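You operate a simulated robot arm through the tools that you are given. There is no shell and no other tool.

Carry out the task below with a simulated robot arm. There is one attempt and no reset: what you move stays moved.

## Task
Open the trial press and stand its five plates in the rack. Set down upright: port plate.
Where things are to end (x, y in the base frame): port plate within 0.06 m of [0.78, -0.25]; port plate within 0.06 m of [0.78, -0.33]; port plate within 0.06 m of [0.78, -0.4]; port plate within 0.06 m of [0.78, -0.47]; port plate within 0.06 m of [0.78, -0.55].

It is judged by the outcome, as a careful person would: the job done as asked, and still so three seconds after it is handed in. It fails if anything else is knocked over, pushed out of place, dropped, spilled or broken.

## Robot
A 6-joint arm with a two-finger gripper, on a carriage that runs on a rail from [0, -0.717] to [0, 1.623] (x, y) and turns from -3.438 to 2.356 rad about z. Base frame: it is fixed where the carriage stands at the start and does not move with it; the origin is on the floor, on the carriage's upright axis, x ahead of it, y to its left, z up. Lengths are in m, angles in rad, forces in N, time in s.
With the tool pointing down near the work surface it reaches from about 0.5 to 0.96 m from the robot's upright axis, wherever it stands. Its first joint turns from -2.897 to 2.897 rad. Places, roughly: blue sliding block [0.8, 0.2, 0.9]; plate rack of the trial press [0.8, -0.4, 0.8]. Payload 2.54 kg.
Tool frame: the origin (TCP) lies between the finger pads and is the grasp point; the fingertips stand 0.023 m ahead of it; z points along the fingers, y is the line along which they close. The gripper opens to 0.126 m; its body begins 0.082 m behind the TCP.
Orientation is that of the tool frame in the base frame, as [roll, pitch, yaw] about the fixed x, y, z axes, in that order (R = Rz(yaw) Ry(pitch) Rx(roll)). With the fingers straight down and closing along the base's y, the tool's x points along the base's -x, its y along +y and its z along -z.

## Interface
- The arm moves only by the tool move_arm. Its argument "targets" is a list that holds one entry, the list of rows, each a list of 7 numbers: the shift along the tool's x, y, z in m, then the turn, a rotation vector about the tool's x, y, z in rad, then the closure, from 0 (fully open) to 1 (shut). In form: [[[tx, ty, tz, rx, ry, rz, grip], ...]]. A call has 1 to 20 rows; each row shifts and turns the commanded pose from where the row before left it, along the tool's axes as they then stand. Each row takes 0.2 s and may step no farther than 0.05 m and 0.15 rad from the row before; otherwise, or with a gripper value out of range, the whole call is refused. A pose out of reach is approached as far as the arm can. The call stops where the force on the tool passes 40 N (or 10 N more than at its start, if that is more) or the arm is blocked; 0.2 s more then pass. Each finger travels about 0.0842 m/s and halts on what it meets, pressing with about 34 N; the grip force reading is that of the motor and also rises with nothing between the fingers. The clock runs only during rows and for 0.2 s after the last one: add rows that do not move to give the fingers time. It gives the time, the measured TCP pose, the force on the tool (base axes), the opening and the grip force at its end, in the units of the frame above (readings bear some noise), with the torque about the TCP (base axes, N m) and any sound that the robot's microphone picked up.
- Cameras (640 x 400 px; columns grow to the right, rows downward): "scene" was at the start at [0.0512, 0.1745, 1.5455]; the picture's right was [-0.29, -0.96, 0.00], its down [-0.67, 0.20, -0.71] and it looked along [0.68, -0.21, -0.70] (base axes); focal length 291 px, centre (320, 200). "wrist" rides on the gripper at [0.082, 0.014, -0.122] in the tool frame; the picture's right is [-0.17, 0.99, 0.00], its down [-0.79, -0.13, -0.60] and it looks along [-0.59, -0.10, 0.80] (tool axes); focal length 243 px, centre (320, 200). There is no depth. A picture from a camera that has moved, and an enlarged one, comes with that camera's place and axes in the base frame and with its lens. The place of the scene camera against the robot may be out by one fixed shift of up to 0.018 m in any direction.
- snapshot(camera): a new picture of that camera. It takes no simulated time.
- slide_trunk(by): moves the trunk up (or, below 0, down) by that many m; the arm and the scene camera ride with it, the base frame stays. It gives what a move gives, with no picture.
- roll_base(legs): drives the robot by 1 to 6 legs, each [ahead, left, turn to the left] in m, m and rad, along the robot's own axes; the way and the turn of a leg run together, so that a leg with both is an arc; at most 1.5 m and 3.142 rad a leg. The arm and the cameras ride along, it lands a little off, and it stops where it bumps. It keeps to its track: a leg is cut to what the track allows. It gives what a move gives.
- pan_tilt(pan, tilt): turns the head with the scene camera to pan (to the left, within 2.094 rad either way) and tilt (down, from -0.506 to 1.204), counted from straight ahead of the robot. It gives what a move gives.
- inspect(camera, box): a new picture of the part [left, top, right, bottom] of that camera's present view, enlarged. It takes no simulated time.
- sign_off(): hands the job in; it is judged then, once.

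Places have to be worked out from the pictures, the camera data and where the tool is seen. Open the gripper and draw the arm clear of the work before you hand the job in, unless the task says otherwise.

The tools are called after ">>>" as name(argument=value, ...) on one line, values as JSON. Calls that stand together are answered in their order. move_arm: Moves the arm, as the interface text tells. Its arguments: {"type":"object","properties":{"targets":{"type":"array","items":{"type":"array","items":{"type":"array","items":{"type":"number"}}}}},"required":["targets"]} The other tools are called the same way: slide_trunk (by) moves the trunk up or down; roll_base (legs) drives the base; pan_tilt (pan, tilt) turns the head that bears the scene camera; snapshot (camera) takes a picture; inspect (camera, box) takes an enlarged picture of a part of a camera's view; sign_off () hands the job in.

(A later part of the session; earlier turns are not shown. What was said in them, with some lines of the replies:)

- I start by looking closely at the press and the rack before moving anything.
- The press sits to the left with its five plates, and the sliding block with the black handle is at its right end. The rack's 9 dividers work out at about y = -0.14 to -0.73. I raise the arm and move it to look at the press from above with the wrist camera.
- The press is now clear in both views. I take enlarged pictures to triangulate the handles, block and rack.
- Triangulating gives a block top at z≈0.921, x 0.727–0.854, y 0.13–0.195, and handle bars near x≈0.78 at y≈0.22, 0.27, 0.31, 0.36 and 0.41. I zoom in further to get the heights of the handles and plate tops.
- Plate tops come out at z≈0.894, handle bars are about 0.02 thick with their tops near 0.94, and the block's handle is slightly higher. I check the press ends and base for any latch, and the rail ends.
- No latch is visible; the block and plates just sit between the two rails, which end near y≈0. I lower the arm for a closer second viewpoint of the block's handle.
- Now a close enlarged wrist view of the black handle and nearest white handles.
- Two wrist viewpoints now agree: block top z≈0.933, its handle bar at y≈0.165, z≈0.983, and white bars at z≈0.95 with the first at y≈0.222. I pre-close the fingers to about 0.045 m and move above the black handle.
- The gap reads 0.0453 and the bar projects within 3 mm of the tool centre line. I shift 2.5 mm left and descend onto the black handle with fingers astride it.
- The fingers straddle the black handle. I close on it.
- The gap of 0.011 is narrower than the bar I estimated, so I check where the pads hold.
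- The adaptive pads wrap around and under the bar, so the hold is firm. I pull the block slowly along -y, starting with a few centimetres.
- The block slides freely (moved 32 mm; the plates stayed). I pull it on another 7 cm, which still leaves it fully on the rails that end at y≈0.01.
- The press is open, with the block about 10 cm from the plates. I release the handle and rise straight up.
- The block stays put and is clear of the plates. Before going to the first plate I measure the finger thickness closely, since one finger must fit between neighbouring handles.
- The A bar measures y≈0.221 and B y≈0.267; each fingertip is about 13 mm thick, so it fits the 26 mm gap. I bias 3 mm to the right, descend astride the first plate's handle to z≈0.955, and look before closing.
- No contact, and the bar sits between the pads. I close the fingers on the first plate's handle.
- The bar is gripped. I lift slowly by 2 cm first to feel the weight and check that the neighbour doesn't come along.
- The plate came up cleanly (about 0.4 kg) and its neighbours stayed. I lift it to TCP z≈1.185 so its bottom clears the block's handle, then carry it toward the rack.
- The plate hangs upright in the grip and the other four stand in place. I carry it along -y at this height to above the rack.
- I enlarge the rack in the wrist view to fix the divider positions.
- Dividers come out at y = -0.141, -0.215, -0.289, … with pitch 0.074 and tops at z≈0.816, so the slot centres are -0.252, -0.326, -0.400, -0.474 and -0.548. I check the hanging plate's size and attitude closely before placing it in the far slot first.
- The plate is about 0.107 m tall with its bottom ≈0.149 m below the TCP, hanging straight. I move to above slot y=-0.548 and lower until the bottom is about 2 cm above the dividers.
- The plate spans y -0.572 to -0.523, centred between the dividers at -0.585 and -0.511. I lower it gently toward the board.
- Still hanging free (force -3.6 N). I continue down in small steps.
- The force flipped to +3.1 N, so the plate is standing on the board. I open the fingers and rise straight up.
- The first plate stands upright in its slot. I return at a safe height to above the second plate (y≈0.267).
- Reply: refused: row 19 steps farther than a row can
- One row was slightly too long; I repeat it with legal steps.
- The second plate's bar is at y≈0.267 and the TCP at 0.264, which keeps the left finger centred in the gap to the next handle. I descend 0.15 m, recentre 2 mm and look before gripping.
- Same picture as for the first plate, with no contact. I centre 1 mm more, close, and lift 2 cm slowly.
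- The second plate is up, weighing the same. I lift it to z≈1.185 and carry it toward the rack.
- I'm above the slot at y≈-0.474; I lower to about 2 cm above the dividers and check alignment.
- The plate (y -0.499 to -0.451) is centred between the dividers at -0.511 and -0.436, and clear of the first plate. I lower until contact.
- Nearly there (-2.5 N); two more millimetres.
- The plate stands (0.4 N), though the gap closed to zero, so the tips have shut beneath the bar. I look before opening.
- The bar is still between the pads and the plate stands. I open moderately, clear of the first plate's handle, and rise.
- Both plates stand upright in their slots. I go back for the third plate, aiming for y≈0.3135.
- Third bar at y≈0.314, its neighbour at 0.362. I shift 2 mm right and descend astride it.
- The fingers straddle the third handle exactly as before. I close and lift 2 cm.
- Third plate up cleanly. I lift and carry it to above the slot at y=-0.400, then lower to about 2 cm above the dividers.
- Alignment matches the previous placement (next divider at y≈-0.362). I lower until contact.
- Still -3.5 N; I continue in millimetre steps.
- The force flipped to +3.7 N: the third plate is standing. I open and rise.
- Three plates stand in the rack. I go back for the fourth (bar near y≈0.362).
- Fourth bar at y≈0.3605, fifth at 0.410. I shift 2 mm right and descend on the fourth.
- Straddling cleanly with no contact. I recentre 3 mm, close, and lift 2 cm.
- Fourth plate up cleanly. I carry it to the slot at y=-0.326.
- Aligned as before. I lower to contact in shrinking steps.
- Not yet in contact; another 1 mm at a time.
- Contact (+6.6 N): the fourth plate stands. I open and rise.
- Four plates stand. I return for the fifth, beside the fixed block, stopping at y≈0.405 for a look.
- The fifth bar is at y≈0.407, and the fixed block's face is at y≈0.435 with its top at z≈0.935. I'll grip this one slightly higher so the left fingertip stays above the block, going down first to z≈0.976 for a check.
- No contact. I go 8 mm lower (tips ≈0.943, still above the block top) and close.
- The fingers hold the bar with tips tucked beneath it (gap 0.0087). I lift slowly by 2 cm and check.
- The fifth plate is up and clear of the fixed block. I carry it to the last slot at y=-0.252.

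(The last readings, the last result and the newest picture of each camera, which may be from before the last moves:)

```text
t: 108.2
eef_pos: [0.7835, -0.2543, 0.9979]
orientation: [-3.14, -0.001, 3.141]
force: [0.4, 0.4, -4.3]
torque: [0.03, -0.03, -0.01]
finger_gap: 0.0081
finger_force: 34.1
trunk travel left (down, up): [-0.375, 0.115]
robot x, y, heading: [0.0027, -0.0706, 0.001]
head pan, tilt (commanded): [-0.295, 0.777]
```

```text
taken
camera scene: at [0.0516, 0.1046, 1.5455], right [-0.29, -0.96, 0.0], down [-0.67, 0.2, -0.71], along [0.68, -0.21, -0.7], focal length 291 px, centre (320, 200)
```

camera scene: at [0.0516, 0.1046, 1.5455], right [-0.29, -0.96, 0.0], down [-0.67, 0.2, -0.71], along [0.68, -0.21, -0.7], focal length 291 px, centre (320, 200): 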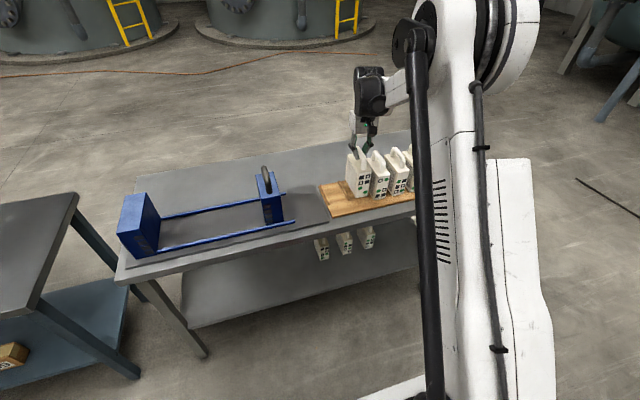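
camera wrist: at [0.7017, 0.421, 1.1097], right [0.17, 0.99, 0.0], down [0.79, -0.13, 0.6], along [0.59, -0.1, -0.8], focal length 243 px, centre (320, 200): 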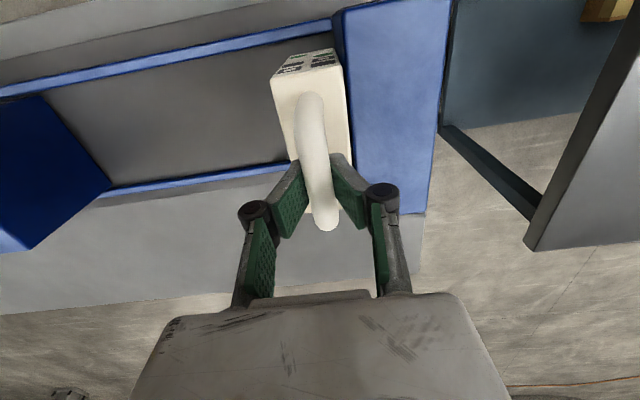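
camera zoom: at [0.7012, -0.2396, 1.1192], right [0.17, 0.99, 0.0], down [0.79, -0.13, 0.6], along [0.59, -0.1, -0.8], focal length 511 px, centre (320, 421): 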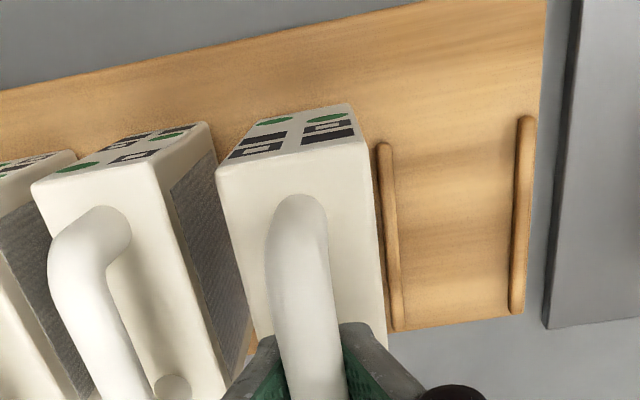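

The last plate (y -0.277 to -0.230) sits between dividers at -0.289 and -0.214. I lower it to contact.

>>> move_arm(targets=[[[0, 0.001, 0.012, 0, 0, 0, 1], [0, 0, 0.009, 0, 0, 0, 1], [0, 0, 0.004, 0, 0, 0, 1], [0, 0, 0.002, 0, 0, 0, 1], [0, 0, 0.001, 0, 0, 0, 1], [0, 0, 0, 0, 0, 0, 1]]])

>>> move_arm(targets=[[[0, 0, 0.001, 0, 0, 0, 1], [0, 0, 0.001, 0, 0, 0, 1], [0, 0, 0, 0, 0, 0, 1]]])

```text
t: 109.6
eef_pos: [0.7843, -0.2517, 0.9689]
orientation: [-3.14, 0.0, -3.142]
force: [0.5, -0.9, -3.1]
torque: [-0.01, -0.01, 0.01]
finger_gap: 0.0082
finger_force: 34.2
trunk travel left (down, up): [-0.375, 0.115]
robot x, y, heading: [-0.0019, -0.0688, -0.005]
head pan, tilt (commanded): [-0.295, 0.777]
```

```text
t: 110.4
eef_pos: [0.784, -0.2516, 0.9673]
orientation: [3.14, 0.0, 3.14]
force: [0.1, 0.0, -3.7]
torque: [0.01, -0.02, -0.01]
finger_gap: 0.0083
finger_force: 33.9
trunk travel left (down, up): [-0.375, 0.115]
robot x, y, heading: [0.0021, -0.0695, 0.002]
head pan, tilt (commanded): [-0.295, 0.777]
```

Still free; down in 1 mm steps.

>>> move_arm(targets=[[[0, 0, 0.001, 0, 0, 0, 1], [0, 0, 0, 0, 0, 0, 1]]])

>>> move_arm(targets=[[[0, 0, 0.001, 0, 0, 0, 1], [0, 0, 0, 0, 0, 0, 1]]])

```text
t: 111.0
eef_pos: [0.7827, -0.2512, 0.9669]
orientation: [3.141, -0.001, 3.142]
force: [0.5, 1.7, -2.5]
torque: [-0.01, 0.0, -0.01]
finger_gap: 0.0082
finger_force: 34.3
trunk travel left (down, up): [-0.375, 0.115]
robot x, y, heading: [-0.0006, -0.0705, -0.002]
head pan, tilt (commanded): [-0.295, 0.777]
```

```text
t: 111.6
eef_pos: [0.7829, -0.2514, 0.9659]
orientation: [-3.14, 0.001, -3.141]
force: [2.8, 1.7, 9.3]
torque: [0.02, 0.27, -0.08]
finger_gap: 0.0078
finger_force: 33.9
trunk travel left (down, up): [-0.375, 0.115]
robot x, y, heading: [-0.0012, -0.0689, -0.002]
head pan, tilt (commanded): [-0.295, 0.777]
```

Contact (+9.3 N): the fifth plate is standing. I open and rise well clear.

>>> move_arm(targets=[[[0, 0, 0, 0, 0, 0, 0.85], [0, 0, 0, 0, 0, 0, 0.7], [0, 0, 0, 0, 0, 0, 0.64], [0, 0, 0, 0, 0, 0, 0.64], [0, 0, -0.012, 0, 0, 0, 0.64], [0, 0, -0.04, 0, 0, 0, 0.64], [0, 0, -0.05, 0, 0, 0, 0.64], [0, 0, -0.05, 0, 0, 0, 0.5], [0, 0, -0.04, 0, 0, 0, 0.3], [0, 0, 0, 0, 0, 0, 0]]])

>>> snapshot(camera="wrist")

>>> snapshot(camera="scene")

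```text
t: 113.8
eef_pos: [0.7821, -0.2517, 1.1609]
orientation: [3.141, 0.0, 3.141]
force: [0.1, 0.4, -0.8]
torque: [0.0, -0.02, 0.01]
finger_gap: 0.126
finger_force: 0.1
trunk travel left (down, up): [-0.375, 0.115]
robot x, y, heading: [0.0004, -0.0686, 0.001]
head pan, tilt (commanded): [-0.295, 0.777]
```

```text
taken
camera wrist: at [0.7003, -0.237, 1.2822], right [0.17, 0.99, 0.0], down [0.79, -0.13, 0.6], along [0.59, -0.1, -0.8], focal length 243 px, centre (320, 200)
```

wrist: 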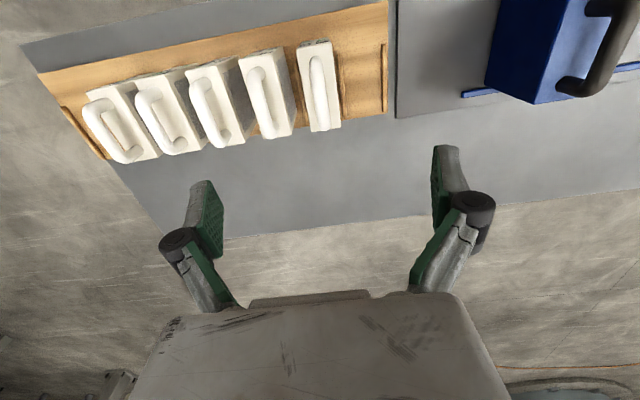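

```text
taken
camera scene: at [0.0509, 0.1047, 1.5455], right [-0.29, -0.96, 0.0], down [-0.67, 0.2, -0.71], along [0.68, -0.21, -0.7], focal length 291 px, centre (320, 200)
```

scene: 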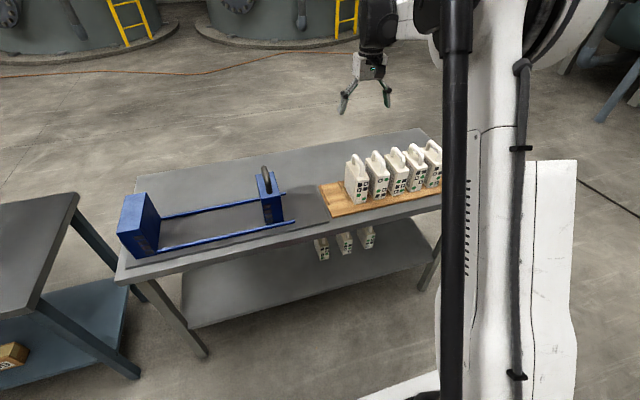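

All five plates stand in the rack and the arm is free. I inspect them closely and draw the arm back from the work.

>>> inspect(camera="wrist", box=[40, 20, 400, 180])

>>> move_arm(targets=[[[0.02, 0.02, -0.03, 0, 0, 0, 0], [0.04, 0.02, -0.02, 0, 0, 0, 0], [0.045, 0.02, 0, 0, 0, 0, 0], [0.045, 0.02, 0, 0, 0, 0, 0], [0.045, 0.02, 0, 0, 0, 0, 0], [0.045, 0.02, 0, 0, 0, 0, 0], [0.04, 0.02, 0, 0, 0, 0, 0], [0.03, 0.02, 0, 0, 0, 0, 0], [0, 0, 0, 0, 0, 0, 0]]])

>>> snapshot(camera="wrist")

>>> snapshot(camera="scene")

>>> inspect(camera="scene", box=[310, 110, 470, 230])

```text
1.78 times, centred on (220, 100) of wrist
camera zoom: at [0.7003, -0.237, 1.2822], right [0.17, 0.99, 0.0], down [0.79, -0.13, 0.6], along [0.59, -0.1, -0.8], focal length 431 px, centre (498, 378)
```

zoom: 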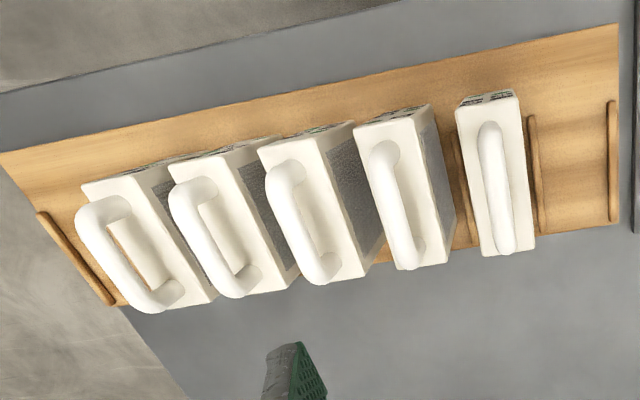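

```text
t: 115.8
eef_pos: [0.4717, -0.0901, 1.2108]
orientation: [3.14, 0.0, 3.141]
force: [-1.4, 0.1, -0.2]
torque: [-0.03, 0.01, -0.01]
finger_gap: 0.1257
finger_force: 0.1
trunk travel left (down, up): [-0.375, 0.115]
robot x, y, heading: [0.0017, -0.0713, -0.001]
head pan, tilt (commanded): [-0.295, 0.777]
```

```text
taken
camera wrist: at [0.3892, -0.0762, 1.3322], right [0.17, 0.99, 0.0], down [0.79, -0.13, 0.6], along [0.59, -0.1, -0.8], focal length 243 px, centre (320, 200)
```

wrist: 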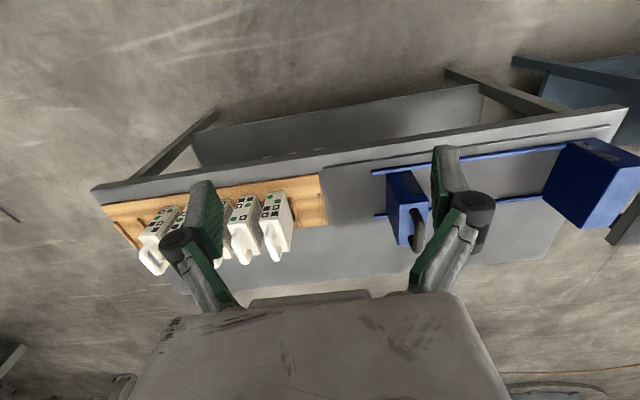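

```text
taken
camera scene: at [0.0506, 0.1047, 1.5455], right [-0.29, -0.96, 0.0], down [-0.67, 0.2, -0.71], along [0.68, -0.21, -0.7], focal length 291 px, centre (320, 200)
```

scene: 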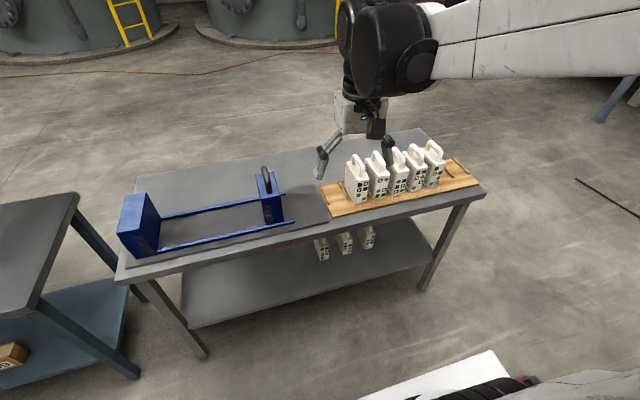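

```text
3.33 times, centred on (390, 170) of scene
camera zoom: at [0.0506, 0.1047, 1.5455], right [-0.29, -0.96, 0.0], down [-0.67, 0.2, -0.71], along [0.68, -0.21, -0.7], focal length 970 px, centre (87, 300)
```

zoom: 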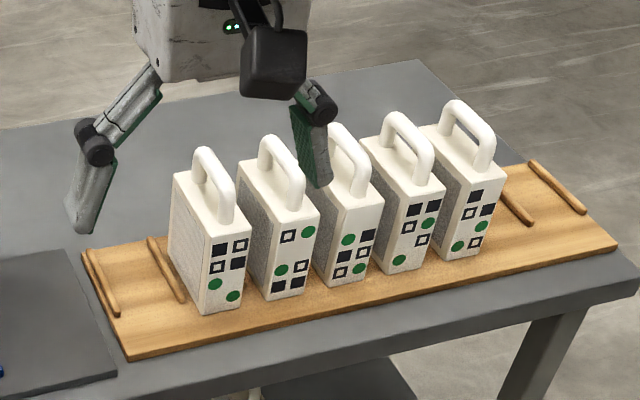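

All five plates stand upright in consecutive slots at about y = -0.25, -0.33, -0.40, -0.47 and -0.55. The press is open, the spare plates on the shelf are untouched, and the arm is drawn back with the gripper open, so I hand in the job.

>>> sign_off()

```text
The job is handed in.
```

The trial press is open and all five port plates are standing upright in the rack. I have handed the job in, but no verdict has come back.

- **Press:** the sliding block was pulled back about 10 cm and is still fully on its rails.
- **Plates:** they stand in five neighbouring slots at x of about 0.78 and y of about -0.25, -0.33, -0.40, -0.47 and -0.55. By my readings each is within about 1 cm of its target, well inside the 0.06 m allowed.
- **Everything else:** nothing was dropped or knocked over. The three spare plates on the lower shelf were not touched. The gripper is open and the arm is drawn back from the work.
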